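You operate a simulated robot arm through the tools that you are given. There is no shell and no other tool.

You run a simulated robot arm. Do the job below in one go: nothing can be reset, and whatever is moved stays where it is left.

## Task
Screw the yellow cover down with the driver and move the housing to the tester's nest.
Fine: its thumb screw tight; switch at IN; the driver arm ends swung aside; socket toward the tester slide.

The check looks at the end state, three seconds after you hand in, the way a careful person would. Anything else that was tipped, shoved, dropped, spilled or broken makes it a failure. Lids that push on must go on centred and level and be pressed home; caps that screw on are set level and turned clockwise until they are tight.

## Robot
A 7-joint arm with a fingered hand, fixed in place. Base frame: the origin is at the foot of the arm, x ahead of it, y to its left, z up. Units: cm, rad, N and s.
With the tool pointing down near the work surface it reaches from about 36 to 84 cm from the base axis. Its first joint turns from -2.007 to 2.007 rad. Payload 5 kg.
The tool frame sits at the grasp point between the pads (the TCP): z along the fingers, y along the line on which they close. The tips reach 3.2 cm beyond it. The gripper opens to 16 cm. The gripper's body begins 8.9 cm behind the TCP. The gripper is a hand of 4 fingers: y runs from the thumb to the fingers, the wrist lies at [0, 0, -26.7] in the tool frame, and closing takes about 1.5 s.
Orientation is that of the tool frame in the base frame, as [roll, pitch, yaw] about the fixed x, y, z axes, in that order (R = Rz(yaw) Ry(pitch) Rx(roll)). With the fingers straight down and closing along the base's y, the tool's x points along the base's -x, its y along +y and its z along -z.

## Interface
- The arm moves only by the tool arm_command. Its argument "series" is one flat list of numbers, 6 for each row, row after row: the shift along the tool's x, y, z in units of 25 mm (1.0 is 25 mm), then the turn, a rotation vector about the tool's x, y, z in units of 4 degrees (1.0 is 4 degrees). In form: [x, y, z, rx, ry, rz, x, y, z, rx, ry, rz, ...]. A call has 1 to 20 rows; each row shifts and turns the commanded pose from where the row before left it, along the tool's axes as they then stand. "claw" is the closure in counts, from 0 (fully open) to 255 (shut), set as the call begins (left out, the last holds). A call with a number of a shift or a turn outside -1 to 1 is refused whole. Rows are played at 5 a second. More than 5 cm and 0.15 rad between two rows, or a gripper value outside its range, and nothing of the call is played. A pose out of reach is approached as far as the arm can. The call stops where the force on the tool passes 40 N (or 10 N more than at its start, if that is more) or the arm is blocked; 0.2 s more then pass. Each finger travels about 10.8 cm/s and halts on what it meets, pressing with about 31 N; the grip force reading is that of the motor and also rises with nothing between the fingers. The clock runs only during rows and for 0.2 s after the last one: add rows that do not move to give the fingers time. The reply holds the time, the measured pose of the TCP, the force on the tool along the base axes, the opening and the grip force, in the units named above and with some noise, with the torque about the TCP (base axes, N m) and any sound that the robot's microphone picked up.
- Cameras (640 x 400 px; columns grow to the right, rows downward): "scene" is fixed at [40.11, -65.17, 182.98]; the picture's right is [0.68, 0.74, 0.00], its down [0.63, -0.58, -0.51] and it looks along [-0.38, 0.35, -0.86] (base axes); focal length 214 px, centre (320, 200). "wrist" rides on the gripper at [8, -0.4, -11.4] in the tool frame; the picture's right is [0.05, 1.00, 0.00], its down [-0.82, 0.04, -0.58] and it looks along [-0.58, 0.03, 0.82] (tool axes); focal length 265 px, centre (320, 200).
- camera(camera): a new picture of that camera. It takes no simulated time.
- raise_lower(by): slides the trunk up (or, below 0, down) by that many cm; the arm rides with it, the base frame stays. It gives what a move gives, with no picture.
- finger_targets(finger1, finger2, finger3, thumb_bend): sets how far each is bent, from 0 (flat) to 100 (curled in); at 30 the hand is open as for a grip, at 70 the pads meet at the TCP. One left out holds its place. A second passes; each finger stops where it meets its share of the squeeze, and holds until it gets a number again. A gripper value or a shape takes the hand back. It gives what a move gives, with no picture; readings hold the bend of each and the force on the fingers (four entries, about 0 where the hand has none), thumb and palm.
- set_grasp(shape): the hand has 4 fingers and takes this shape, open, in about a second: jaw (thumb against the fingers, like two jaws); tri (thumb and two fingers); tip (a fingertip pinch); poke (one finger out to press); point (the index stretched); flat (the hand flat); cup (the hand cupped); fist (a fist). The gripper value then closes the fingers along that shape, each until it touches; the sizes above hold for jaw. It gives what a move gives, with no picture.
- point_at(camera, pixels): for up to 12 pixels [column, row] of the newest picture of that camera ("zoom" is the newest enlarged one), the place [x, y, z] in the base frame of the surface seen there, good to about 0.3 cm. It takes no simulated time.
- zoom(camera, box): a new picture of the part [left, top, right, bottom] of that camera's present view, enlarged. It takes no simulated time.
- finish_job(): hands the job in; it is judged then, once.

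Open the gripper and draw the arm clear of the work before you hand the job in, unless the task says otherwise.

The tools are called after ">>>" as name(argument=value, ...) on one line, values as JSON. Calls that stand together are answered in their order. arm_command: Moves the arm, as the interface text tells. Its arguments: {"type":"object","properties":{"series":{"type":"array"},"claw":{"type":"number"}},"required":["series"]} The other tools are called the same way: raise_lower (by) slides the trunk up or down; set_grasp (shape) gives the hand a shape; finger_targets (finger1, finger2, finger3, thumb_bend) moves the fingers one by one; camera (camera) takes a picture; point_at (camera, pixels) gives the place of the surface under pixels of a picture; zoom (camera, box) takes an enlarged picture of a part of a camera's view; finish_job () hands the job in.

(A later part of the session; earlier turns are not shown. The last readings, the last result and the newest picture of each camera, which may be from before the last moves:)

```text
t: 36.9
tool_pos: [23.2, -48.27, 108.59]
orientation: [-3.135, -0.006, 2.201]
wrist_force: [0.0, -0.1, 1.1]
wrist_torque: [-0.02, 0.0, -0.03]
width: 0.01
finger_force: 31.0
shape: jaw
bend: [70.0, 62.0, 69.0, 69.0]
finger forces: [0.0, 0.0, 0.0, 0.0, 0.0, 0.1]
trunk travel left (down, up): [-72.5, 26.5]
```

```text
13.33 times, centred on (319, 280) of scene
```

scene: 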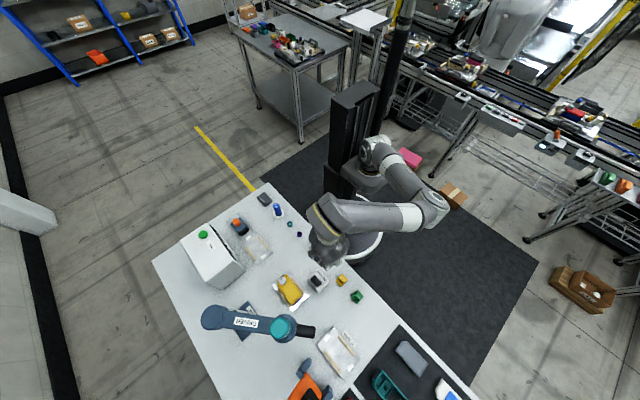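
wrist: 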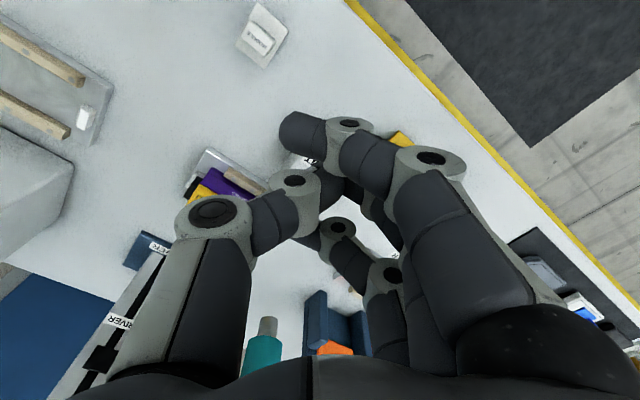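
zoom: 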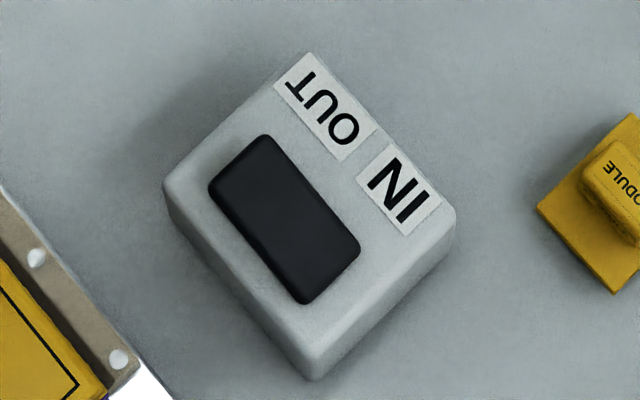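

The OUT end is now at z≈96.6 and the IN end at 95.95, so the switch is at IN. Next the driver: I measure its handle and motor precisely from the scene view.

>>> zoom(camera="scene", box=[265, 305, 335, 350])

>>> point_at(camera="zoom", pixels=[[165, 200], [120, 140], [240, 150], [300, 180], [330, 260], [380, 250], [420, 260], [455, 265], [400, 220], [400, 300], [470, 270], [200, 260]])

```text
8.89 times, centred on (300, 328) of scene
```

zoom: 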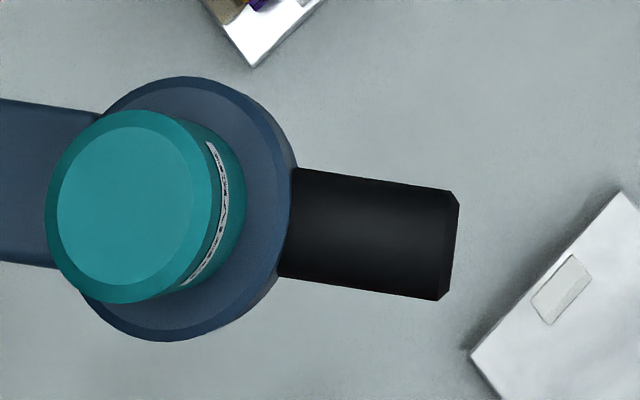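

```text
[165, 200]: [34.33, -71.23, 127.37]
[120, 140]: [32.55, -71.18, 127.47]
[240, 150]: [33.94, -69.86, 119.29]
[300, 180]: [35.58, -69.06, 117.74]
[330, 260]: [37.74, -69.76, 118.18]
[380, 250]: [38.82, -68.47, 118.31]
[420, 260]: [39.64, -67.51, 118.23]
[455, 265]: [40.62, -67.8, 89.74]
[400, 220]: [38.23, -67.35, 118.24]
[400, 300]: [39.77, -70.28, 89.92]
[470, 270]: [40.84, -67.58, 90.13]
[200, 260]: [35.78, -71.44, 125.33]
```

The driver geometry: post axis ≈(19.2,-84.1), motor axis ≈(33.7,-72.0) with r≈19, handle from r≈22 to 27 at z 115–118.3, arm at 40°; the screw at (18.9,-64.9) is at about 91°. I raise, open the jaw and turn to yaw 180° so the thumb can hook the far side of the handle.

>>> arm_command(series=[0, 0, -1, 0, 0, -1, 0, 0, -1, 0, 0, -1, 0, 0, -1, 0, 0, -1, 0, 0, -1, 0, 0, -1, 0, 0, -1, 0, 0, -1, 0, 0, -1, 0, 0, -1, 0, 0, -1, 0, 0, -1, 0, 0, -0.6, 0, 0, -1, 0, 0, 0, 0, 0, -1, 0, 0, 0, 0, 0, -1, 0, 0, 0, 0, 0, -1, 0, 0, 0, 0, 0, -1, 0, 0, 0, 0, 0, -1, 0, 0, 0, 0, 0, -0.5], claw=0)

>>> camera(camera="wrist")

>>> camera(camera="scene")

```text
t: 39.9
tool_pos: [23.38, -48.5, 127.68]
orientation: [3.14, -0.009, 3.142]
wrist_force: [-0.3, 0.9, -0.1]
wrist_torque: [-0.02, 0.04, -0.01]
width: 15.99
finger_force: 0.1
shape: jaw
bend: [30.0, 30.0, 30.0, 30.0]
finger forces: [0.1, 0.1, 0.0, 0.0, 0.1, 0.1]
trunk travel left (down, up): [-72.5, 26.5]
```

```text
taken
```

wrist: 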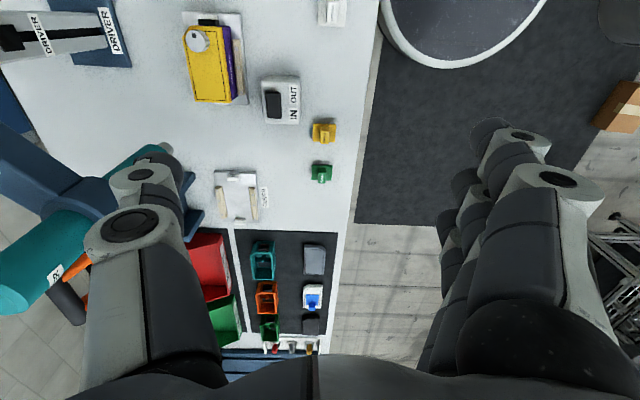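

```text
taken
```

scene: 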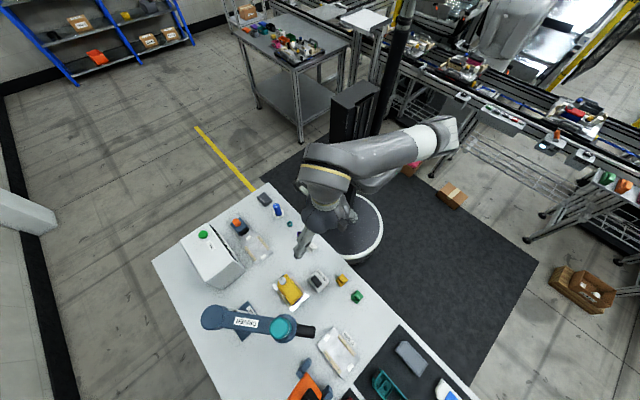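

Yaw 180° reached at z=127.7. I measure the thumb and fingertip positions relative to the TCP.

>>> point_at(camera="wrist", pixels=[[150, 158], [165, 165], [172, 180], [180, 200], [140, 175], [130, 230], [490, 125], [480, 140], [455, 185], [440, 215], [520, 135]])

```text
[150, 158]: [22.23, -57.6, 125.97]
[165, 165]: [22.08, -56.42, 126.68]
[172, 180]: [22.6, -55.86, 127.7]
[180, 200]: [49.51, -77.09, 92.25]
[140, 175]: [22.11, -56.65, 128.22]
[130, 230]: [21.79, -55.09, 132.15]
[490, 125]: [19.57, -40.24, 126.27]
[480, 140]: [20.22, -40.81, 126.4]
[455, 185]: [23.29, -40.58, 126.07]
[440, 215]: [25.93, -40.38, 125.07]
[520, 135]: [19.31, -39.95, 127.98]
```

The thumb tip sits about 8 cm toward -y of the TCP and slopes outward. I narrow the jaw (claw 100) and move to about (43,-66,125.5), past the handle's far side, staying above it.

>>> arm_command(series=[-0.98, -0.875, 0.11, 0, 0, 0, -0.98, -0.875, 0.11, 0, 0, 0, -0.98, -0.875, 0.11, 0, 0, 0, -0.98, -0.875, 0.11, 0, 0, 0, -0.98, -0.875, 0.11, 0, 0, 0, -0.98, -0.875, 0.11, 0, 0, 0, -0.98, -0.875, 0.11, 0, 0, 0, -0.98, -0.875, 0.11, 0, 0, 0, 0, 0, 0, 0, 0, 0], claw=100)

>>> camera(camera="wrist")

>>> camera(camera="scene")

```text
t: 41.9
tool_pos: [38.96, -59.56, 123.6]
orientation: [-3.137, -0.002, 3.137]
wrist_force: [-0.4, 1.0, 0.4]
wrist_torque: [-0.08, -0.05, -0.01]
width: 9.76
finger_force: 0.0
shape: jaw
bend: [71.0, 71.0, 71.0, 69.0]
finger forces: [0.1, 0.0, 0.1, 0.1, 0.0, 0.1]
out of reach, approached as far as the arm can: row 6, 7, 8
trunk travel left (down, up): [-72.5, 26.5]
```

```text
taken
```

wrist: 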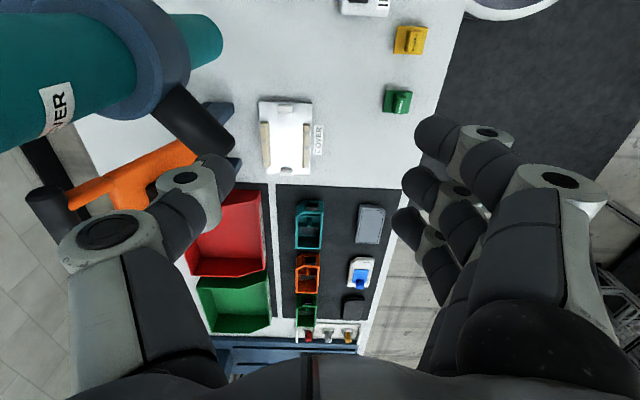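

```text
taken
```

scene: 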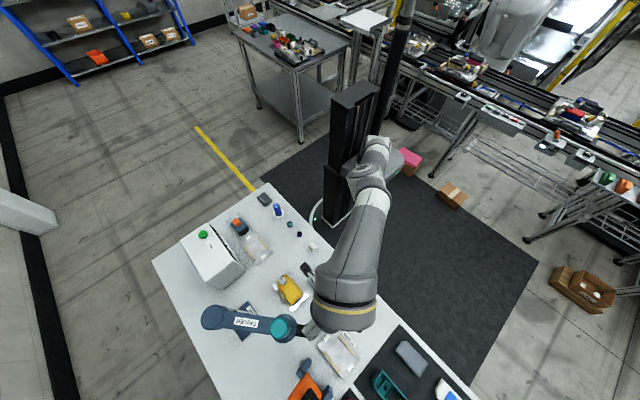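

The arm is fully stretched at r=71 because the wrist is now well above the shoulder. I raise the trunk by 20 cm (hand goes straight up, clear).

>>> raise_lower(by=20)

```text
t: 44.1
tool_pos: [39.13, -59.71, 143.46]
orientation: [3.141, -0.005, 3.141]
wrist_force: [-0.6, -0.5, 0.4]
wrist_torque: [0.02, 0.0, 0.0]
width: 9.8
finger_force: 0.0
shape: jaw
bend: [71.0, 71.0, 71.0, 69.0]
finger forces: [0.0, 0.2, 0.1, 0.0, 0.0, 0.0]
trunk travel left (down, up): [-92.5, 6.5]
```

Now I lower to z≈125.5 while moving to x≈43, then measure the thumb tip against the handle.

>>> arm_command(series=[-0.2, 0, 1, 0, 0, 0, -0.2, 0, 1, 0, 0, 0, -0.2, 0, 1, 0, 0, 0, -0.2, -0.2, 1, 0, 0, 0, -0.2, -0.2, 1, 0, 0, 0, -0.2, -0.2, 1, 0, 0, 0, -0.2, -0.2, 1, 0, 0, 0, 0, 0, 0, 0, 0, 0])

>>> camera(camera="wrist")

>>> point_at(camera="wrist", pixels=[[215, 165], [225, 165], [210, 180], [195, 175], [190, 215], [180, 210], [100, 235], [420, 130], [410, 180], [400, 215], [200, 120], [170, 100]])

```text
t: 45.9
tool_pos: [44.06, -64.31, 127.47]
orientation: [-3.14, -0.008, 3.141]
wrist_force: [-0.1, 0.2, -0.7]
wrist_torque: [0.01, 0.01, -0.04]
width: 9.8
finger_force: 0.1
shape: jaw
bend: [71.0, 71.0, 71.0, 69.0]
finger forces: [0.0, 0.1, 0.1, 0.0, 0.0, 0.1]
out of reach, approached as far as the arm can: row 1, 2, 3, 4, 5
trunk travel left (down, up): [-92.5, 6.5]
```

```text
taken
```

wrist: 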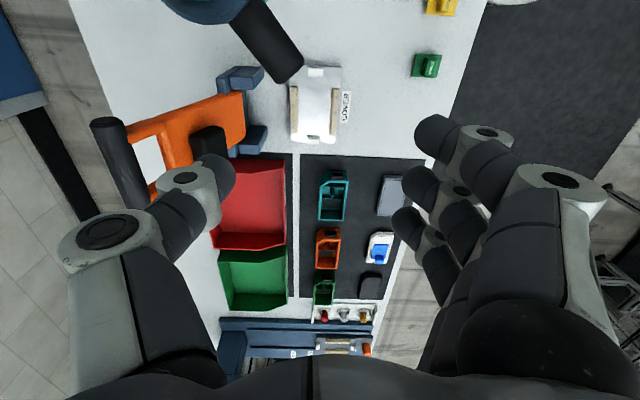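

```text
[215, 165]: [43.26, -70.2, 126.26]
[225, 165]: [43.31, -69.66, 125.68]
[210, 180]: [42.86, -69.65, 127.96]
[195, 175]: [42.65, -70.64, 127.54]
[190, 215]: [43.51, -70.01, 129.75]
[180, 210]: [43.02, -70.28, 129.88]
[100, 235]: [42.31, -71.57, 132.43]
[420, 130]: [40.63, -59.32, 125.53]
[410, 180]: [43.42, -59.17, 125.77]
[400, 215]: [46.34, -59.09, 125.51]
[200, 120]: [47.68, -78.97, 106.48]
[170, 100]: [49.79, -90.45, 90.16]
```

The hand is at (44.1,-64.3,127.5) with the thumb tip near (43.3,-69.9,125). Before lowering I check heights of the orange device nearby and the current steady pose.

>>> point_at(camera="wrist", pixels=[[200, 115], [208, 140], [120, 160], [240, 80], [250, 135], [275, 60], [265, 30], [255, 15]])

>>> arm_command(series=[0, 0, 0, 0, 0, 0])

```text
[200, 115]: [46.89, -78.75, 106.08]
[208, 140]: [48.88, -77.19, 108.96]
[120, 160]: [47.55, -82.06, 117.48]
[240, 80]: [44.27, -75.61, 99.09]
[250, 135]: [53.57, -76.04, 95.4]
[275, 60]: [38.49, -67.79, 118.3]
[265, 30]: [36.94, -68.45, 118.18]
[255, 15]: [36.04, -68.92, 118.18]
```

```text
t: 46.3
tool_pos: [44.05, -64.23, 127.51]
orientation: [3.14, -0.007, 3.139]
wrist_force: [0.1, 0.1, -0.6]
wrist_torque: [-0.03, 0.03, -0.03]
width: 9.78
finger_force: 0.1
shape: jaw
bend: [71.0, 71.0, 71.0, 69.0]
finger forces: [0.1, 0.0, 0.1, 0.0, 0.0, 0.1]
trunk travel left (down, up): [-92.5, 6.5]
```

The steady pose is (44.05,-64.2,127.5) and nothing lies under the thumb. I lower to z≈117.3 so the thumb stands beside the handle's far/right side.

>>> arm_command(series=[0, 0, 1, 0, 0, 0, 0, 0, 1, 0, 0, 0, 0, 0, 1, 0, 0, 0, 0, 0, 1, 0, 0, 0, 0, 0, 0.1, 0, 0, 0, 0, 0, 0, 0, 0, 0])

>>> camera(camera="wrist")

>>> zoom(camera="scene", box=[260, 270, 400, 370])

```text
t: 47.7
tool_pos: [45.15, -66.38, 117.46]
orientation: [3.139, -0.007, 3.139]
wrist_force: [0.1, -0.1, 0.1]
wrist_torque: [0.01, -0.04, 0.02]
width: 9.79
finger_force: 0.1
shape: jaw
bend: [71.0, 71.0, 71.0, 69.0]
finger forces: [0.0, 0.1, 0.0, 0.0, 0.0, 0.0]
out of reach, approached as far as the arm can: row 1, 2, 3, 4
trunk travel left (down, up): [-92.5, 6.5]
```

```text
taken
```

wrist: 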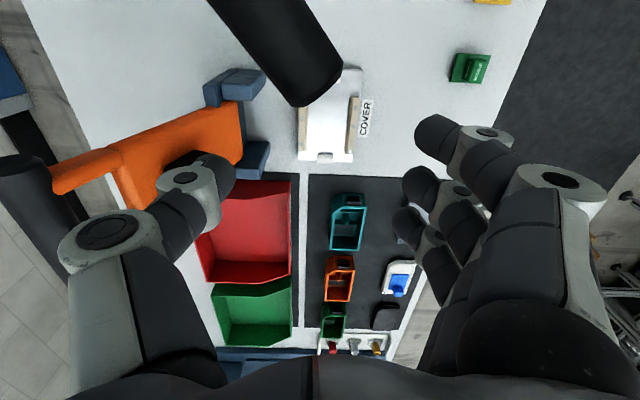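

```text
4.00 times, centred on (330, 320) of scene
```

zoom: 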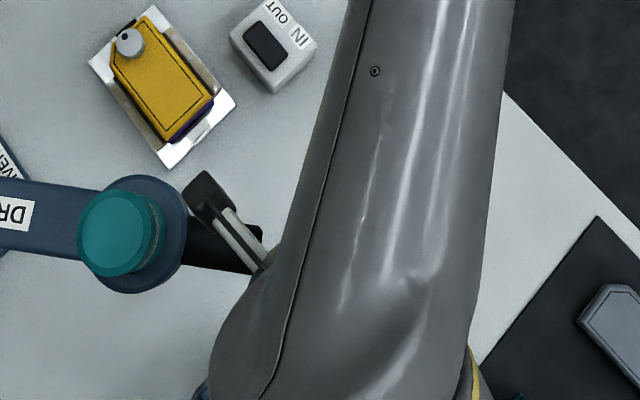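

Thumb is past the handle's end side at (45.2,-72), and the arm is at its reach limit. I come back a few cm (−x, +y) to get within reach and near the handle's trailing side.

>>> arm_command(series=[0.6, 0.4, 0, 0, 0, 0, 0.6, 0.4, 0, 0, 0, 0, 0, 0, 0, 0, 0, 0])

>>> camera(camera="wrist")

```text
t: 48.5
tool_pos: [43.78, -67.07, 118.07]
orientation: [3.139, -0.006, 3.14]
wrist_force: [-0.1, -0.4, 0.1]
wrist_torque: [-0.02, 0.01, -0.04]
width: 9.78
finger_force: 0.0
shape: jaw
bend: [71.0, 71.0, 71.0, 69.0]
finger forces: [0.0, 0.1, 0.0, 0.1, 0.0, 0.0]
out of reach, approached as far as the arm can: row 1, 2
trunk travel left (down, up): [-92.5, 6.5]
```

```text
taken
```

wrist: 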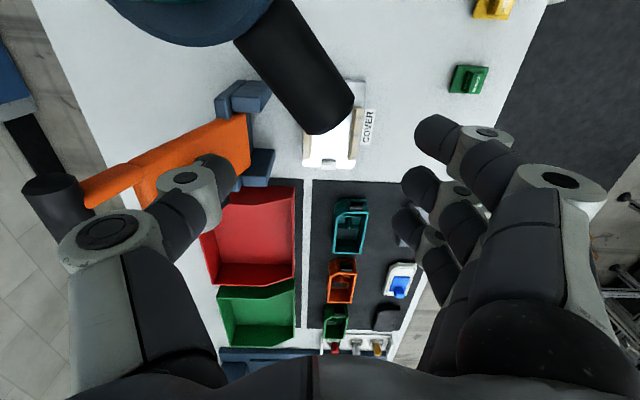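

The hand is at (43.8,-67.1,118.1) and the handle is to the left-front (300,70). I continue −x/+y toward the handle's trailing side to get a reliable pose.

>>> arm_command(series=[0.45, 0.3, 0.1, 0, 0, 0, 0.45, 0.3, 0.1, 0, 0, 0, 0, 0, 0, 0, 0, 0])

>>> camera(camera="wrist")

>>> point_at(camera="wrist", pixels=[[225, 165], [210, 160], [235, 170], [210, 180], [340, 130], [300, 120], [340, 90]])

```text
t: 49.3
tool_pos: [43.15, -67.41, 118.06]
orientation: [3.14, -0.006, 3.139]
wrist_force: [0.2, -0.3, 0.8]
wrist_torque: [0.02, 0.0, -0.01]
width: 9.79
finger_force: 0.1
shape: jaw
bend: [71.0, 71.0, 71.0, 69.0]
finger forces: [0.1, 0.1, 0.0, 0.0, 0.1, 0.0]
out of reach, approached as far as the arm can: row 1, 2
trunk travel left (down, up): [-92.5, 6.5]
```

```text
taken
```

wrist: 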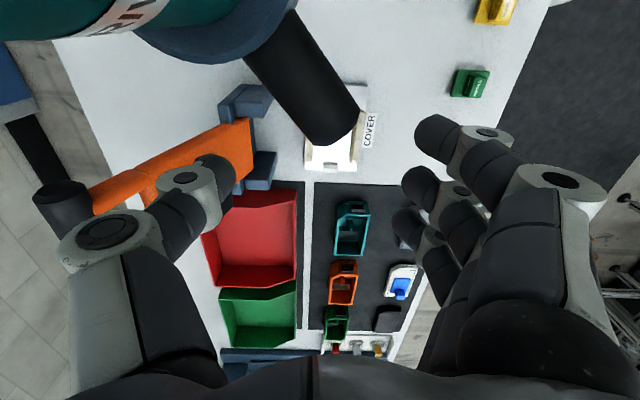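

```text
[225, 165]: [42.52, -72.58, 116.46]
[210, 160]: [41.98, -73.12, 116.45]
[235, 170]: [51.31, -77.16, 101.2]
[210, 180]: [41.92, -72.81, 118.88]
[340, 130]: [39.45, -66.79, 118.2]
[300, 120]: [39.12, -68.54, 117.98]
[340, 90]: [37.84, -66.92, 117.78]
```

Still limited by reach; the commanded point lies farther out than the measured one. I pull straight back in +y to bring the command within reach.

>>> arm_command(series=[0, 0.5, 0, 0, 0, 0, 0, 0.5, 0, 0, 0, 0, 0, 0, 0, 0, 0, 0])

```text
t: 50.1
tool_pos: [44.05, -66.92, 118.44]
orientation: [-3.141, -0.007, 3.139]
wrist_force: [0.4, 0.3, 0.2]
wrist_torque: [-0.01, -0.04, 0.03]
width: 9.77
finger_force: 0.1
shape: jaw
bend: [71.0, 71.0, 71.0, 69.0]
finger forces: [0.0, 0.0, 0.0, 0.0, 0.0, 0.0]
out of reach, approached as far as the arm can: row 1, 2
trunk travel left (down, up): [-92.5, 6.5]
```

The arm seems locked straight at its limit. I raise the hand above the handle (so the thumb clears it), then command inward toward the base to unbend.

>>> arm_command(series=[0, 0, -1, 0, 0, 0, 0, 0, -1, 0, 0, 0, 0, 0, -1, 0, 0, 0, 0, 0, -0.5, 0, 0, 0, 0, 0, 0, 0, 0, 0])

>>> arm_command(series=[0.4, 0.6, 0, 0, 0, 0, 0.4, 0.6, 0, 0, 0, 0, 0.4, 0.6, 0, 0, 0, 0, 0.4, 0.6, 0, 0, 0, 0, 0.4, 0.6, 0, 0, 0, 0, 0, 0, 0, 0, 0, 0])

```text
t: 51.3
tool_pos: [44.5, -64.66, 126.3]
orientation: [-3.141, -0.005, 3.139]
wrist_force: [-0.3, 0.2, 0.3]
wrist_torque: [0.02, 0.01, 0.01]
width: 9.78
finger_force: 0.1
shape: jaw
bend: [71.0, 71.0, 71.0, 69.0]
finger forces: [0.0, 0.0, 0.0, 0.0, 0.0, 0.1]
out of reach, approached as far as the arm can: row 2, 3, 4
trunk travel left (down, up): [-92.5, 6.5]
```

```text
t: 52.7
tool_pos: [39.42, -57.3, 126.3]
orientation: [3.141, -0.008, 3.14]
wrist_force: [-0.1, -0.1, -0.6]
wrist_torque: [0.02, 0.04, -0.02]
width: 9.76
finger_force: 0.1
shape: jaw
bend: [71.0, 71.0, 71.0, 69.0]
finger forces: [0.1, 0.0, 0.1, 0.0, 0.0, 0.1]
trunk travel left (down, up): [-92.5, 6.5]
```

The arm unbent and is at (39.4,-57.3,126.3). I go to (43,-63.9,126.3), which keeps r≈77, and verify before lowering.

>>> arm_command(series=[-0.48, -0.88, 0, 0, 0, 0, -0.48, -0.88, 0, 0, 0, 0, -0.48, -0.88, 0, 0, 0, 0, 0, 0, 0, 0, 0, 0])

```text
t: 53.7
tool_pos: [42.92, -63.89, 126.26]
orientation: [-3.14, -0.007, -3.141]
wrist_force: [0.4, 0.4, 0.1]
wrist_torque: [-0.02, 0.01, -0.02]
width: 9.76
finger_force: 0.1
shape: jaw
bend: [71.0, 71.0, 71.0, 69.0]
finger forces: [0.1, 0.0, 0.0, 0.0, 0.0, 0.0]
trunk travel left (down, up): [-92.5, 6.5]
```

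In place without reach trouble. I lower straight to z≈117.3.

>>> arm_command(series=[0, 0, 0.6, 0, 0, 0, 0, 0, 0.6, 0, 0, 0, 0, 0, 0.6, 0, 0, 0, 0, 0, 0.6, 0, 0, 0, 0, 0, 0.6, 0, 0, 0, 0, 0, 0.6, 0, 0, 0, 0, 0, 0, 0, 0, 0])

>>> camera(camera="wrist")

>>> point_at(camera="wrist", pixels=[[225, 165], [210, 160], [230, 175], [210, 180], [300, 100], [320, 80], [345, 110]])

```text
t: 55.3
tool_pos: [43.08, -63.93, 117.35]
orientation: [-3.139, -0.004, 3.14]
wrist_force: [0.6, 0.3, -0.2]
wrist_torque: [-0.01, 0.0, 0.01]
width: 9.76
finger_force: 0.1
shape: jaw
bend: [71.0, 71.0, 71.0, 69.0]
finger forces: [0.0, 0.1, 0.1, 0.0, 0.0, 0.1]
trunk travel left (down, up): [-92.5, 6.5]
```

```text
taken
```

wrist: 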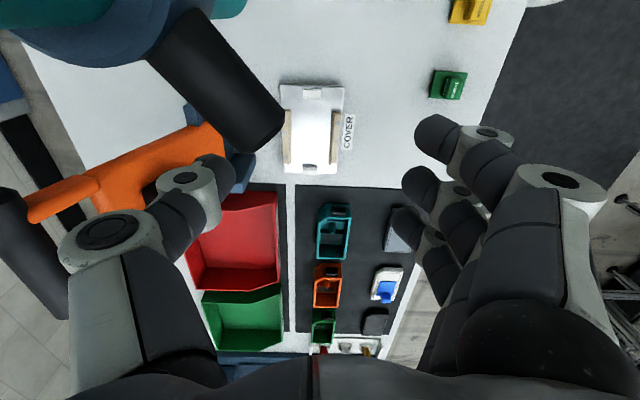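

```text
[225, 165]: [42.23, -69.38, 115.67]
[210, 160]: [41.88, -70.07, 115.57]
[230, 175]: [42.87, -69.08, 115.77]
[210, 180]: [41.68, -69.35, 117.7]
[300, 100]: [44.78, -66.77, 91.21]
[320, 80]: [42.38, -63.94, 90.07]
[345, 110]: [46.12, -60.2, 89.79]
```

The thumb is beside the handle's trailing side at (42.9,-69.5). I sweep it along the arc (post-centred) for the first ~20° and check.

>>> arm_command(series=[0.46, 0, 0, 0, 0, 0, 0.46, 0, 0, 0, 0, 0, 0.28, 0.345, 0, 0, 0, 0, 0.28, 0.345, 0, 0, 0, 0, 0.28, 0.345, 0, 0, 0, 0, 0.28, 0.345, 0, 0, 0, 0, 0.337, 0.294, 0, 0, 0, 0, 0.337, 0.294, 0, 0, 0, 0, 0.337, 0.294, 0, 0, 0, 0, 0.337, 0.294, 0, 0, 0, 0])

>>> camera(camera="wrist")

>>> camera(camera="scene")

```text
t: 57.5
tool_pos: [34.69, -57.35, 117.18]
orientation: [-3.141, -0.006, 3.14]
wrist_force: [0.3, 0.0, 1.1]
wrist_torque: [-0.01, 0.03, 0.03]
width: 9.75
finger_force: 0.0
shape: jaw
bend: [71.0, 71.0, 71.0, 69.0]
finger forces: [0.0, 0.0, 0.0, 0.0, 0.3, 0.0]
trunk travel left (down, up): [-92.5, 6.5]
```

```text
taken
```

wrist: 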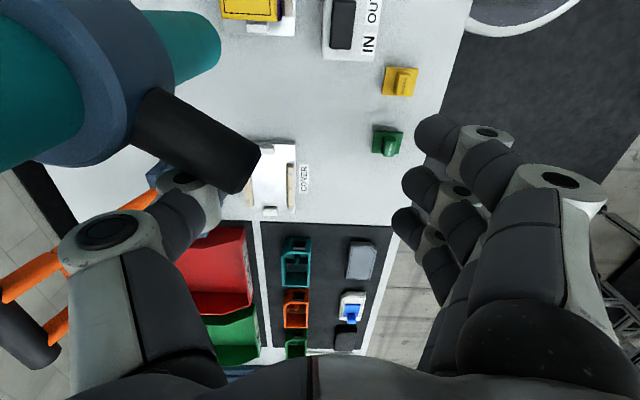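

```text
taken
```

scene: 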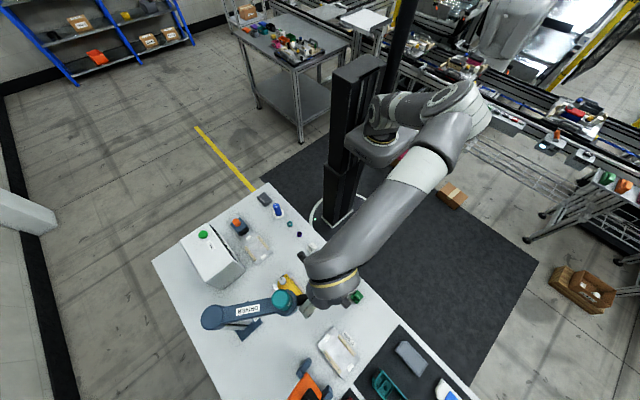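

The driver arm follows the thumb (now at ~60°). I continue along the arc to about 85°.

>>> arm_command(series=[0.387, 0.233, 0, 0, 0, 0, 0.387, 0.233, 0, 0, 0, 0, 0.387, 0.233, 0, 0, 0, 0, 0.387, 0.233, 0, 0, 0, 0, 0.424, 0.162, 0, 0, 0, 0, 0.424, 0.162, 0, 0, 0, 0, 0.424, 0.162, 0, 0, 0, 0, 0.424, 0.162, 0, 0, 0, 0, 0.25, 0.07, 0, 0, 0, 0, 0.25, 0.07, 0, 0, 0, 0, 0.25, 0.05, 0, 0, 0, 0, 0, 0, 0, 0, 0, 0])

>>> camera(camera="wrist")

>>> zoom(camera="scene", box=[190, 240, 350, 350])

```text
t: 60.1
tool_pos: [24.65, -53.16, 117.38]
orientation: [-3.141, -0.005, 3.139]
wrist_force: [0.6, -0.4, -0.2]
wrist_torque: [0.04, -0.01, 0.0]
width: 9.77
finger_force: 0.0
shape: jaw
bend: [71.0, 71.0, 71.0, 69.0]
finger forces: [0.1, 0.1, 0.1, 0.0, 0.3, 0.1]
trunk travel left (down, up): [-92.5, 6.5]
```

```text
taken
```

wrist: 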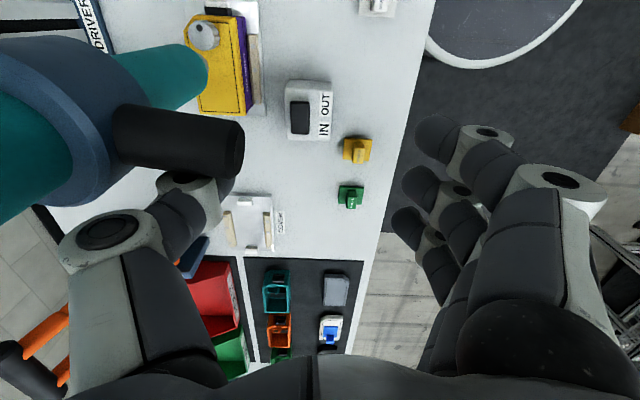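

```text
3.64 times, centred on (270, 295) of scene
```

zoom: 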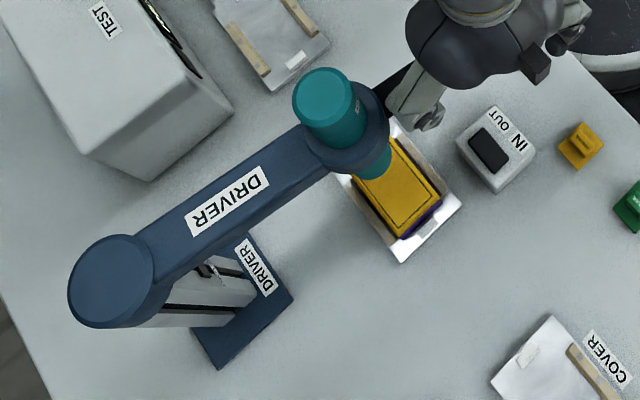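

Motor axis is now about (21.6,-65.2), i.e. 83°, needing ~8° more to sit over the screw at (18.9,-64.9). I nudge on in −x by 2.7 cm and re-measure.

>>> arm_command(series=[0.27, 0.04, 0, 0, 0, 0, 0.27, 0.04, 0, 0, 0, 0, 0.27, 0.04, 0, 0, 0, 0, 0.27, 0.04, 0, 0, 0, 0, 0, 0, 0, 0, 0, 0])

>>> camera(camera="wrist")

>>> zoom(camera="scene", box=[230, 240, 310, 295])

```text
t: 61.3
tool_pos: [21.87, -52.84, 117.31]
orientation: [-3.14, -0.005, 3.141]
wrist_force: [-0.2, 0.5, -0.2]
wrist_torque: [0.01, 0.01, -0.01]
width: 9.76
finger_force: 0.0
shape: jaw
bend: [71.0, 71.0, 71.0, 69.0]
finger forces: [0.1, 0.1, 0.0, 0.0, 0.0, 0.0]
trunk travel left (down, up): [-92.5, 6.5]
```

```text
taken
```

wrist: 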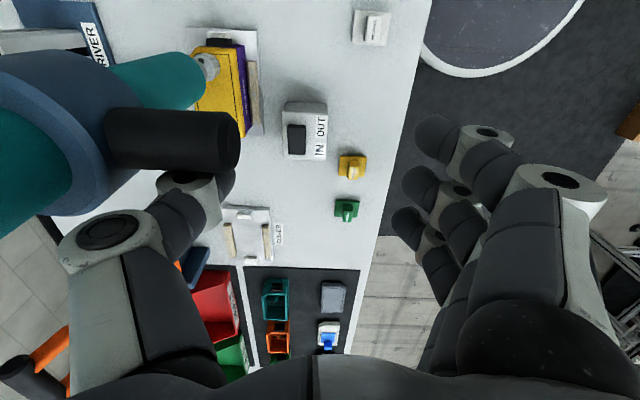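

```text
7.27 times, centred on (270, 268) of scene
```

zoom: 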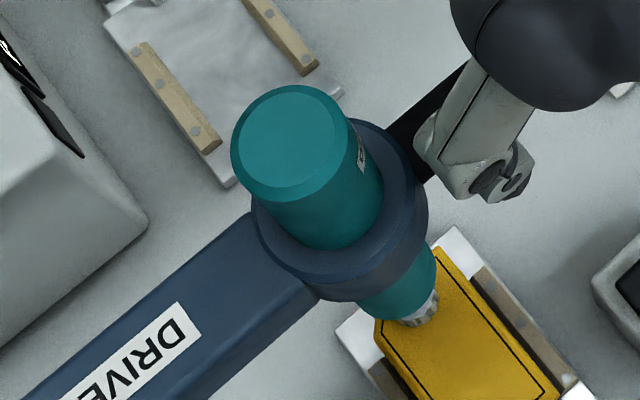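

Motor axis is now about (19.3,-65.2). I check the visible metal part and the screw positions with both cameras.

>>> point_at(camera="zoom", pixels=[[425, 312], [415, 320], [433, 300], [420, 290], [400, 315]])

>>> zoom(camera="wrist", box=[130, 20, 290, 140])

>>> point_at(camera="zoom", pixels=[[305, 150], [295, 140], [290, 160], [270, 230], [240, 200], [320, 165]])

```text
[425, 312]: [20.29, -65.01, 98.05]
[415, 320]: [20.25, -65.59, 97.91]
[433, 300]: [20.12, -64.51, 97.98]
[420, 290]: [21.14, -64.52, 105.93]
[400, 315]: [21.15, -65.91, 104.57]
```

```text
3.33 times, centred on (210, 80) of wrist
```

zoom: 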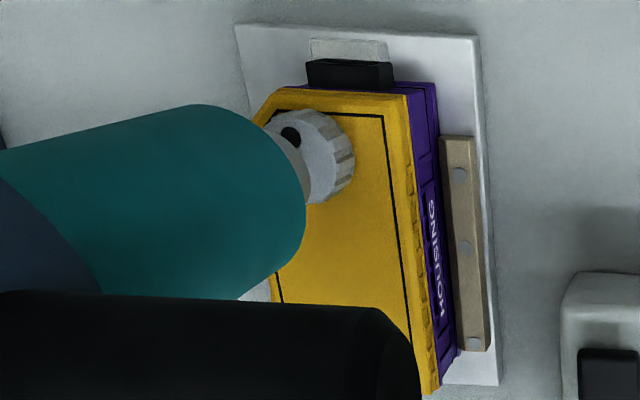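

```text
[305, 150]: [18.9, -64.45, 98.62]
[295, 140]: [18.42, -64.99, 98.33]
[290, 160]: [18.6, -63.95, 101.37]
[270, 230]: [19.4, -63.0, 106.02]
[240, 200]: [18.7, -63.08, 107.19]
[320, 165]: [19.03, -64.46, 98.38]
```

The screw head centre is ≈(19.0,-64.9) and the nose is right above it (within ~0.3 cm). I slide the thumb off the handle in +x, rise to z≈134, close the jaw, and move above the motor.

>>> arm_command(series=[-0.3, 0, 0, 0, 0, 0, -0.3, 0, 0, 0, 0, 0, -0.2, 0, -0.5, 0, 0, 0, 0, 0, -1, 0, 0, 0, 0, 0, -1, 0, 0, 0, 0, 0, -1, 0, 0, 0, 0, 0, -1, 0, 0, 0, 0, 0, -1, 0, 0, 0, 0, 0, -1, 0, 0, 0, 0, 0, -0.2, 0, 0, 0])

>>> arm_command(series=[0, 0, 0, 0, 0, 0, 0, 0, 0, 0, 0, 0, 0, 0, 0, 0, 0, 0, 0, 0, 0, 0, 0, 0, 0, 0, 0, 0, 0, 0, 0, 0, 0, 0, 0, 0, 0.3, -0.8, 0, 0, 0, 0, 0.3, -0.8, 0, 0, 0, 0, 0.3, -0.8, 0, 0, 0, 0, 0.3, -0.8, 0, 0, 0, 0, 0.3, -0.8, 0, 0, 0, 0, 0.3, -0.8, 0, 0, 0, 0, 0, 0, 0, 0, 0, 0], claw=255)

>>> camera(camera="wrist")

>>> camera(camera="scene")

```text
t: 63.5
tool_pos: [24.04, -52.67, 134.17]
orientation: [-3.14, -0.006, 3.139]
wrist_force: [-0.3, 1.1, -0.1]
wrist_torque: [0.0, 0.0, -0.01]
width: 9.78
finger_force: 0.0
shape: jaw
bend: [71.0, 71.0, 71.0, 69.0]
finger forces: [0.0, 0.1, 0.1, 0.0, 0.1, 0.1]
trunk travel left (down, up): [-92.5, 6.5]
```

```text
t: 66.3
tool_pos: [19.6, -64.72, 134.13]
orientation: [-3.14, -0.005, 3.14]
wrist_force: [0.1, 0.0, -0.6]
wrist_torque: [-0.01, 0.0, 0.01]
width: 0.0
finger_force: 31.3
shape: jaw
bend: [69.0, 63.0, 69.0, 67.0]
finger forces: [0.1, 0.1, 0.0, 0.0, 0.0, 0.0]
trunk travel left (down, up): [-92.5, 6.5]
```

```text
taken
```

wrist: 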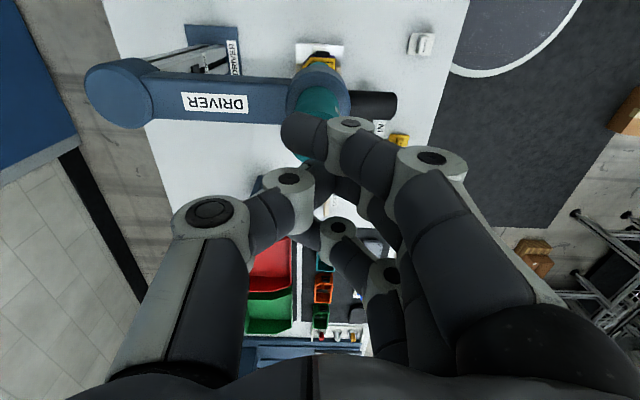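

```text
taken
```

scene: 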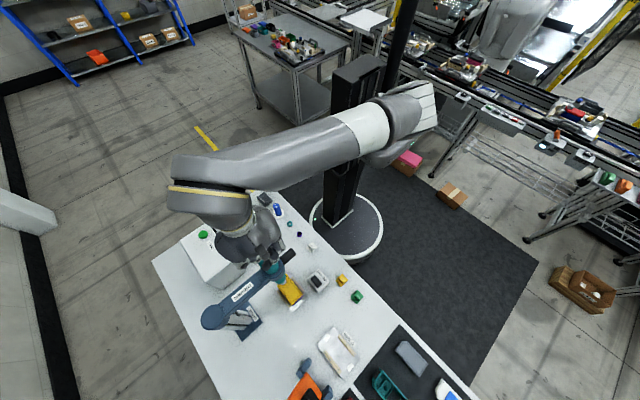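

The closed fingers are above the motor top. I centre on it and press down in small steps, watching the force.

>>> arm_command(series=[0.14, -0.16, 0.3, 0, 0, 0, 0, 0, 0.4, 0, 0, 0, 0, 0, 0.3, 0, 0, 0, 0, 0, 0.2, 0, 0, 0, 0, 0, 0.2, 0, 0, 0, 0, 0, 0.2, 0, 0, 0, 0, 0, 0.2, 0, 0, 0])

>>> zoom(camera="scene", box=[200, 230, 320, 330])

```text
t: 67.9
tool_pos: [19.09, -65.13, 129.62]
orientation: [-3.139, -0.005, 3.141]
wrist_force: [-0.6, 1.1, 4.5]
wrist_torque: [0.04, 0.03, 0.02]
width: 0.0
finger_force: 30.3
shape: jaw
bend: [69.0, 63.0, 69.0, 67.0]
finger forces: [0.1, 0.1, 0.1, 0.0, 0.1, 0.0]
trunk travel left (down, up): [-92.5, 6.5]
```

```text
4.00 times, centred on (260, 280) of scene
```

zoom: 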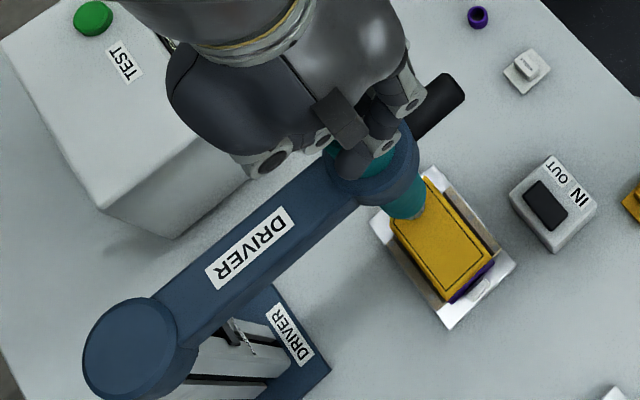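

Contact with 4.5 N at z=129.6 and it seems to move down easily. I keep pressing in small steps.

>>> arm_command(series=[0, 0, 0.2, 0, 0, 0, 0, 0, 0.2, 0, 0, 0, 0, 0, 0.2, 0, 0, 0, 0, 0, 0.15, 0, 0, 0, 0, 0, 0.1, 0, 0, 0, 0, 0, 0.1, 0, 0, 0])

>>> zoom(camera="scene", box=[200, 230, 320, 330])

```text
t: 68.9
tool_pos: [19.1, -65.07, 128.44]
orientation: [-3.13, -0.003, 3.141]
wrist_force: [0.0, 0.9, 22.4]
wrist_torque: [0.3, -0.05, -0.01]
width: 0.03
finger_force: 30.6
shape: jaw
bend: [69.0, 67.0, 69.0, 67.0]
finger forces: [0.1, 0.0, 0.0, 0.0, 0.0, 0.1]
trunk travel left (down, up): [-92.5, 6.5]
stopped in row 5: the force on the tool passed its limit at 42 N (the readings are from after the stop); the commanded pose is now the measured one
```

```text
4.00 times, centred on (260, 280) of scene
```

zoom: 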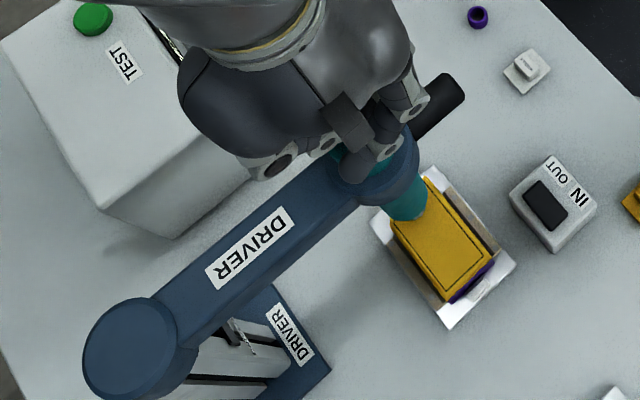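

The force hit 42 N at z=128.4. I measure whether the arm or motor has come down at all.

>>> point_at(camera="zoom", pixels=[[250, 245], [180, 300], [130, 340], [440, 105], [405, 205], [395, 160], [360, 180], [340, 185]])

>>> camera(camera="wrist")

```text
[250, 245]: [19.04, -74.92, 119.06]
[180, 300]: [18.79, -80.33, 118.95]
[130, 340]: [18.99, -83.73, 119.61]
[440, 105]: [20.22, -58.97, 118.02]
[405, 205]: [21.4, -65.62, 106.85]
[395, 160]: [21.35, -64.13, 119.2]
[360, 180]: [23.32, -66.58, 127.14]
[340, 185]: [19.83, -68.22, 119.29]
```

```text
taken
```

wrist: 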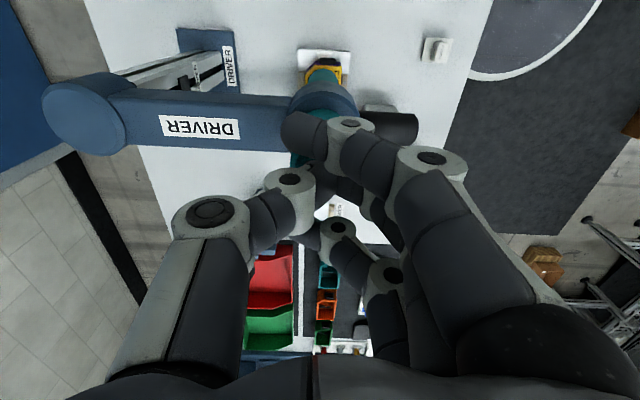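

The arm hasn't come down (still z≈119). I hold the pressure for a couple of seconds to see whether the force decays, i.e. whether it creeps.

>>> arm_command(series=[0, 0, 0.04, 0, 0, 0, 0, 0, 0.04, 0, 0, 0, 0, 0, 0, 0, 0, 0, 0, 0, 0, 0, 0, 0, 0, 0, 0, 0, 0, 0, 0, 0, 0, 0, 0, 0, 0, 0, 0, 0, 0, 0, 0, 0, 0, 0, 0, 0])

```text
t: 69.7
tool_pos: [19.08, -65.06, 128.3]
orientation: [-3.125, -0.002, 3.139]
wrist_force: [1.2, 1.5, 23.1]
wrist_torque: [0.3, -0.03, -0.02]
width: 0.0
finger_force: 31.4
shape: jaw
bend: [69.0, 67.0, 69.0, 67.0]
finger forces: [0.1, 0.0, 0.0, 0.0, 0.0, 0.0]
trunk travel left (down, up): [-92.5, 6.5]
stopped in row 4: the force on the tool passed its limit at 41 N (the readings are from after the stop); the commanded pose is now the measured one
```

The torque shows contact about 1.3 cm off-axis in +y, and it is stiff. I look at the nose/screw region to see whether the motor itself slid down.

>>> zoom(camera="wrist", box=[240, 40, 400, 140])

>>> zoom(camera="scene", box=[265, 245, 325, 310])

```text
4.00 times, centred on (320, 90) of wrist
```

zoom: 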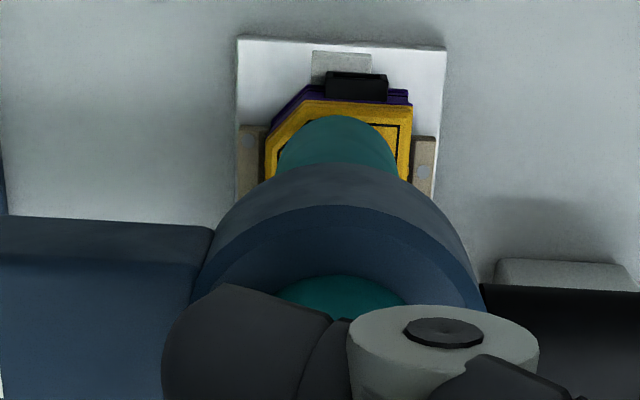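

```text
6.15 times, centred on (295, 278) of scene
```

zoom: 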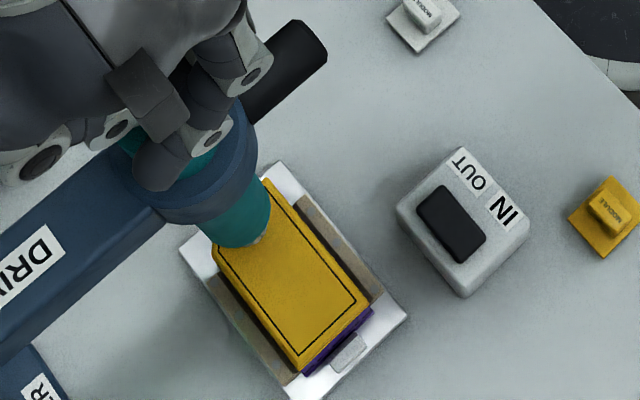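

The motor's lower rim seems slightly lower than before. I measure the teal rim and the metal just below it.

>>> point_at(camera="zoom", pixels=[[250, 225], [232, 244], [225, 246], [240, 242], [262, 238], [264, 232], [215, 240], [200, 160], [180, 170]])

>>> zoom(camera="scene", box=[272, 268, 300, 296])

```text
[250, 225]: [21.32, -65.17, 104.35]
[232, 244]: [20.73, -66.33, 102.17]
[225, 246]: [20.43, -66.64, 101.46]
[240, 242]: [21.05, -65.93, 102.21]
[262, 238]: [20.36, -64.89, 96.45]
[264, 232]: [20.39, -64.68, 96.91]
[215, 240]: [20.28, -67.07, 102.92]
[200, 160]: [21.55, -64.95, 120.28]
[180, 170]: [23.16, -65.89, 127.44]
```

```text
14.29 times, centred on (286, 282) of scene
```

zoom: 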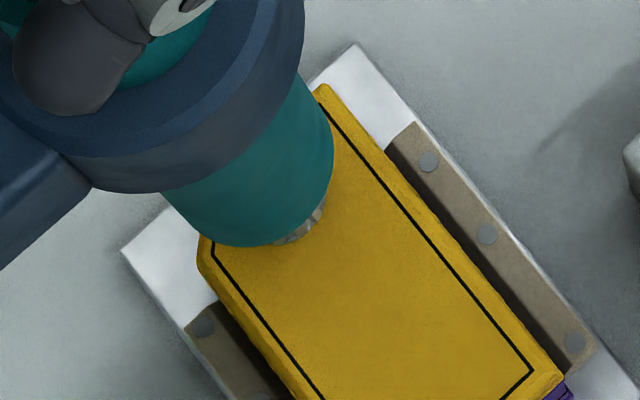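

The teal motor slid down through the collar by ~2.5 cm (rim now z≈101.8), so its nose is on the screw head. I hold here with zero rows for a few seconds and listen for the driver.

>>> arm_command(series=[0, 0, 0, 0, 0, 0, 0, 0, 0, 0, 0, 0, 0, 0, 0, 0, 0, 0, 0, 0, 0, 0, 0, 0, 0, 0, 0, 0, 0, 0, 0, 0, 0, 0, 0, 0, 0, 0, 0, 0, 0, 0, 0, 0, 0, 0, 0, 0, 0, 0, 0, 0, 0, 0])

>>> zoom(camera="scene", box=[272, 268, 300, 296])

```text
t: 71.7
tool_pos: [18.99, -65.02, 128.26]
orientation: [-3.128, -0.003, 3.141]
wrist_force: [0.6, -1.7, 38.9]
wrist_torque: [0.39, -0.1, 0.0]
width: 0.0
finger_force: 31.0
shape: jaw
bend: [69.0, 68.0, 69.0, 67.0]
finger forces: [0.1, 0.1, 0.0, 0.0, 0.1, 0.0]
trunk travel left (down, up): [-92.5, 6.5]
```

```text
14.29 times, centred on (286, 282) of scene
```

zoom: 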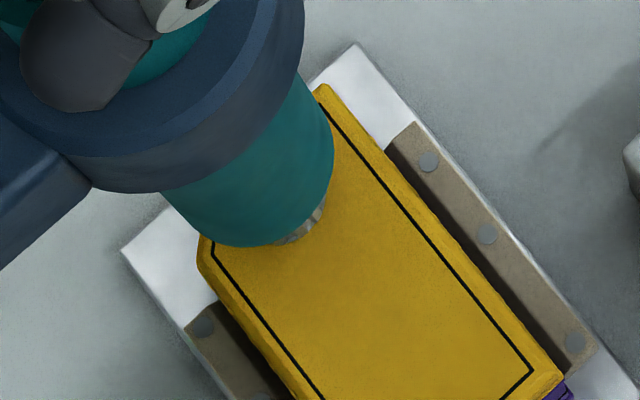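

38.9 N was held for 2 s with no sound and no visible change. I lift off and inspect the screw's off-centre dot to see whether it turned.

>>> arm_command(series=[0, 0, -0.5, 0, 0, 0, 0, 0, -0.5, 0, 0, 0, 0, 0, -1, 0, 0, 0, 0, 0.6, -0.5, 0, 0, 0, 0.4, 0.8, 0, 0, 0, 0, 0.8, 0.8, 0, 0, 0, 0, 1, 0.8, 0, 0, 0, 0, 1, 0.8, 0, 0, 0, 0, 1, 0, 0, 0, 0, 0, 1, 0, 0, 0, 0, 0, 0.5, 0, 0, 0, 0, 0])

>>> camera(camera="wrist")

>>> zoom(camera="scene", box=[240, 240, 320, 300])

```text
t: 74.1
tool_pos: [4.84, -55.85, 134.17]
orientation: [-3.13, -0.005, 3.139]
wrist_force: [-0.5, -0.6, -0.5]
wrist_torque: [0.0, 0.02, 0.01]
width: 0.0
finger_force: 31.5
shape: jaw
bend: [69.0, 63.0, 69.0, 67.0]
finger forces: [0.1, 0.1, 0.0, 0.0, 0.1, 0.0]
trunk travel left (down, up): [-92.5, 6.5]
```

```text
taken
```

wrist: 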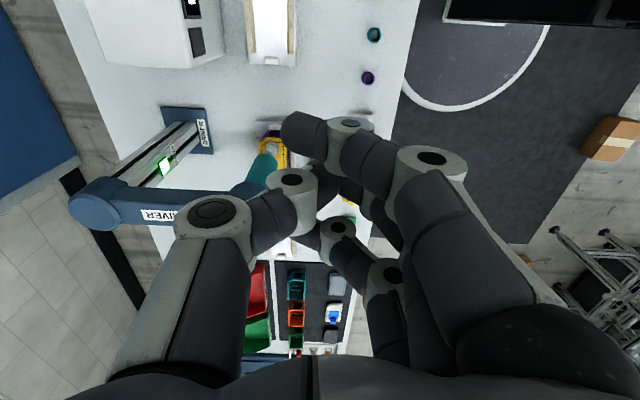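

```text
6.67 times, centred on (280, 270) of scene
```

zoom: 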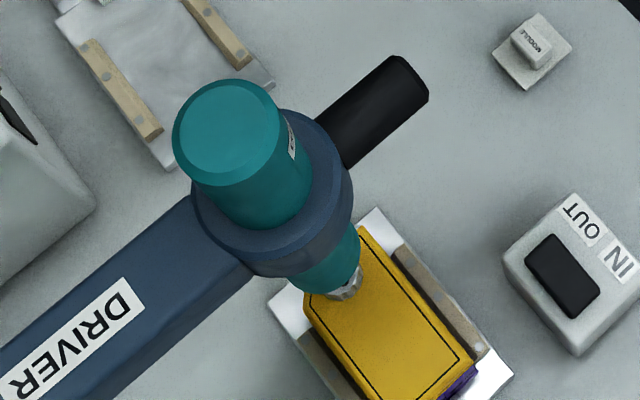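

The small box on the driver's post at (165,165) now shows a green light, which may mean the torque was reached. I zoom on it and on the screw.

>>> zoom(camera="wrist", box=[130, 130, 210, 190])

>>> zoom(camera="wrist", box=[230, 110, 310, 170])

```text
6.67 times, centred on (170, 160) of wrist
```

zoom: 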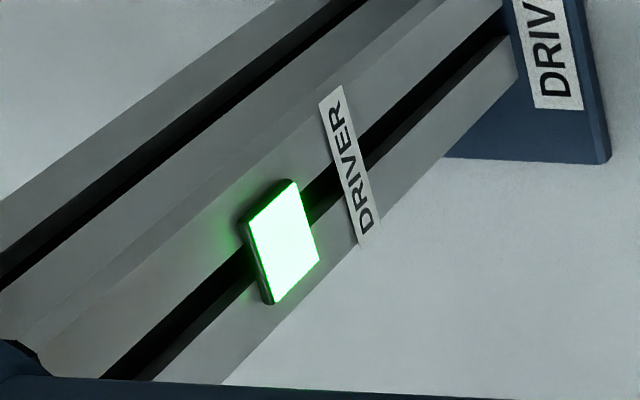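

```text
6.67 times, centred on (270, 140) of wrist
```

zoom: 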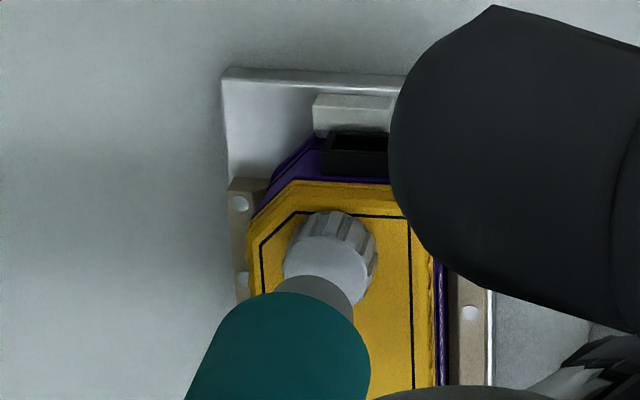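

The lamp is green and the black dot has moved from view, so the screw was turned. I measure the screw head height now.

>>> point_at(camera="zoom", pixels=[[325, 260], [310, 270], [345, 225], [340, 330], [325, 290], [280, 370], [300, 300]])

>>> zoom(camera="scene", box=[270, 262, 310, 292])

>>> point_at(camera="zoom", pixels=[[355, 260], [365, 240], [340, 275], [400, 300], [350, 225], [330, 250]])

```text
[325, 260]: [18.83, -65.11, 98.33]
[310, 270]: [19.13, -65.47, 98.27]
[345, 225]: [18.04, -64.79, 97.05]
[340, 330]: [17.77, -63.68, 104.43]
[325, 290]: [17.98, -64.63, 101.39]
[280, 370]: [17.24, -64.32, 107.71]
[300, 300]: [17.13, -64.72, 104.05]
```

```text
13.33 times, centred on (290, 277) of scene
```

zoom: 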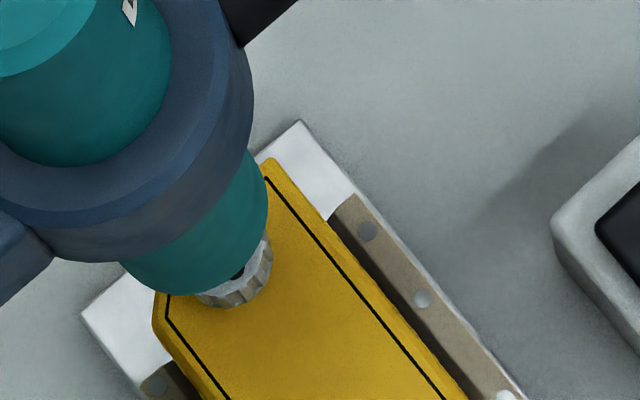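

```text
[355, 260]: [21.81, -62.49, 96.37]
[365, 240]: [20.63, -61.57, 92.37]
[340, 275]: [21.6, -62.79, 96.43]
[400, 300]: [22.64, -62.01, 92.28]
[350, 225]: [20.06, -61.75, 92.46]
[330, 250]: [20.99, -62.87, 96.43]
```

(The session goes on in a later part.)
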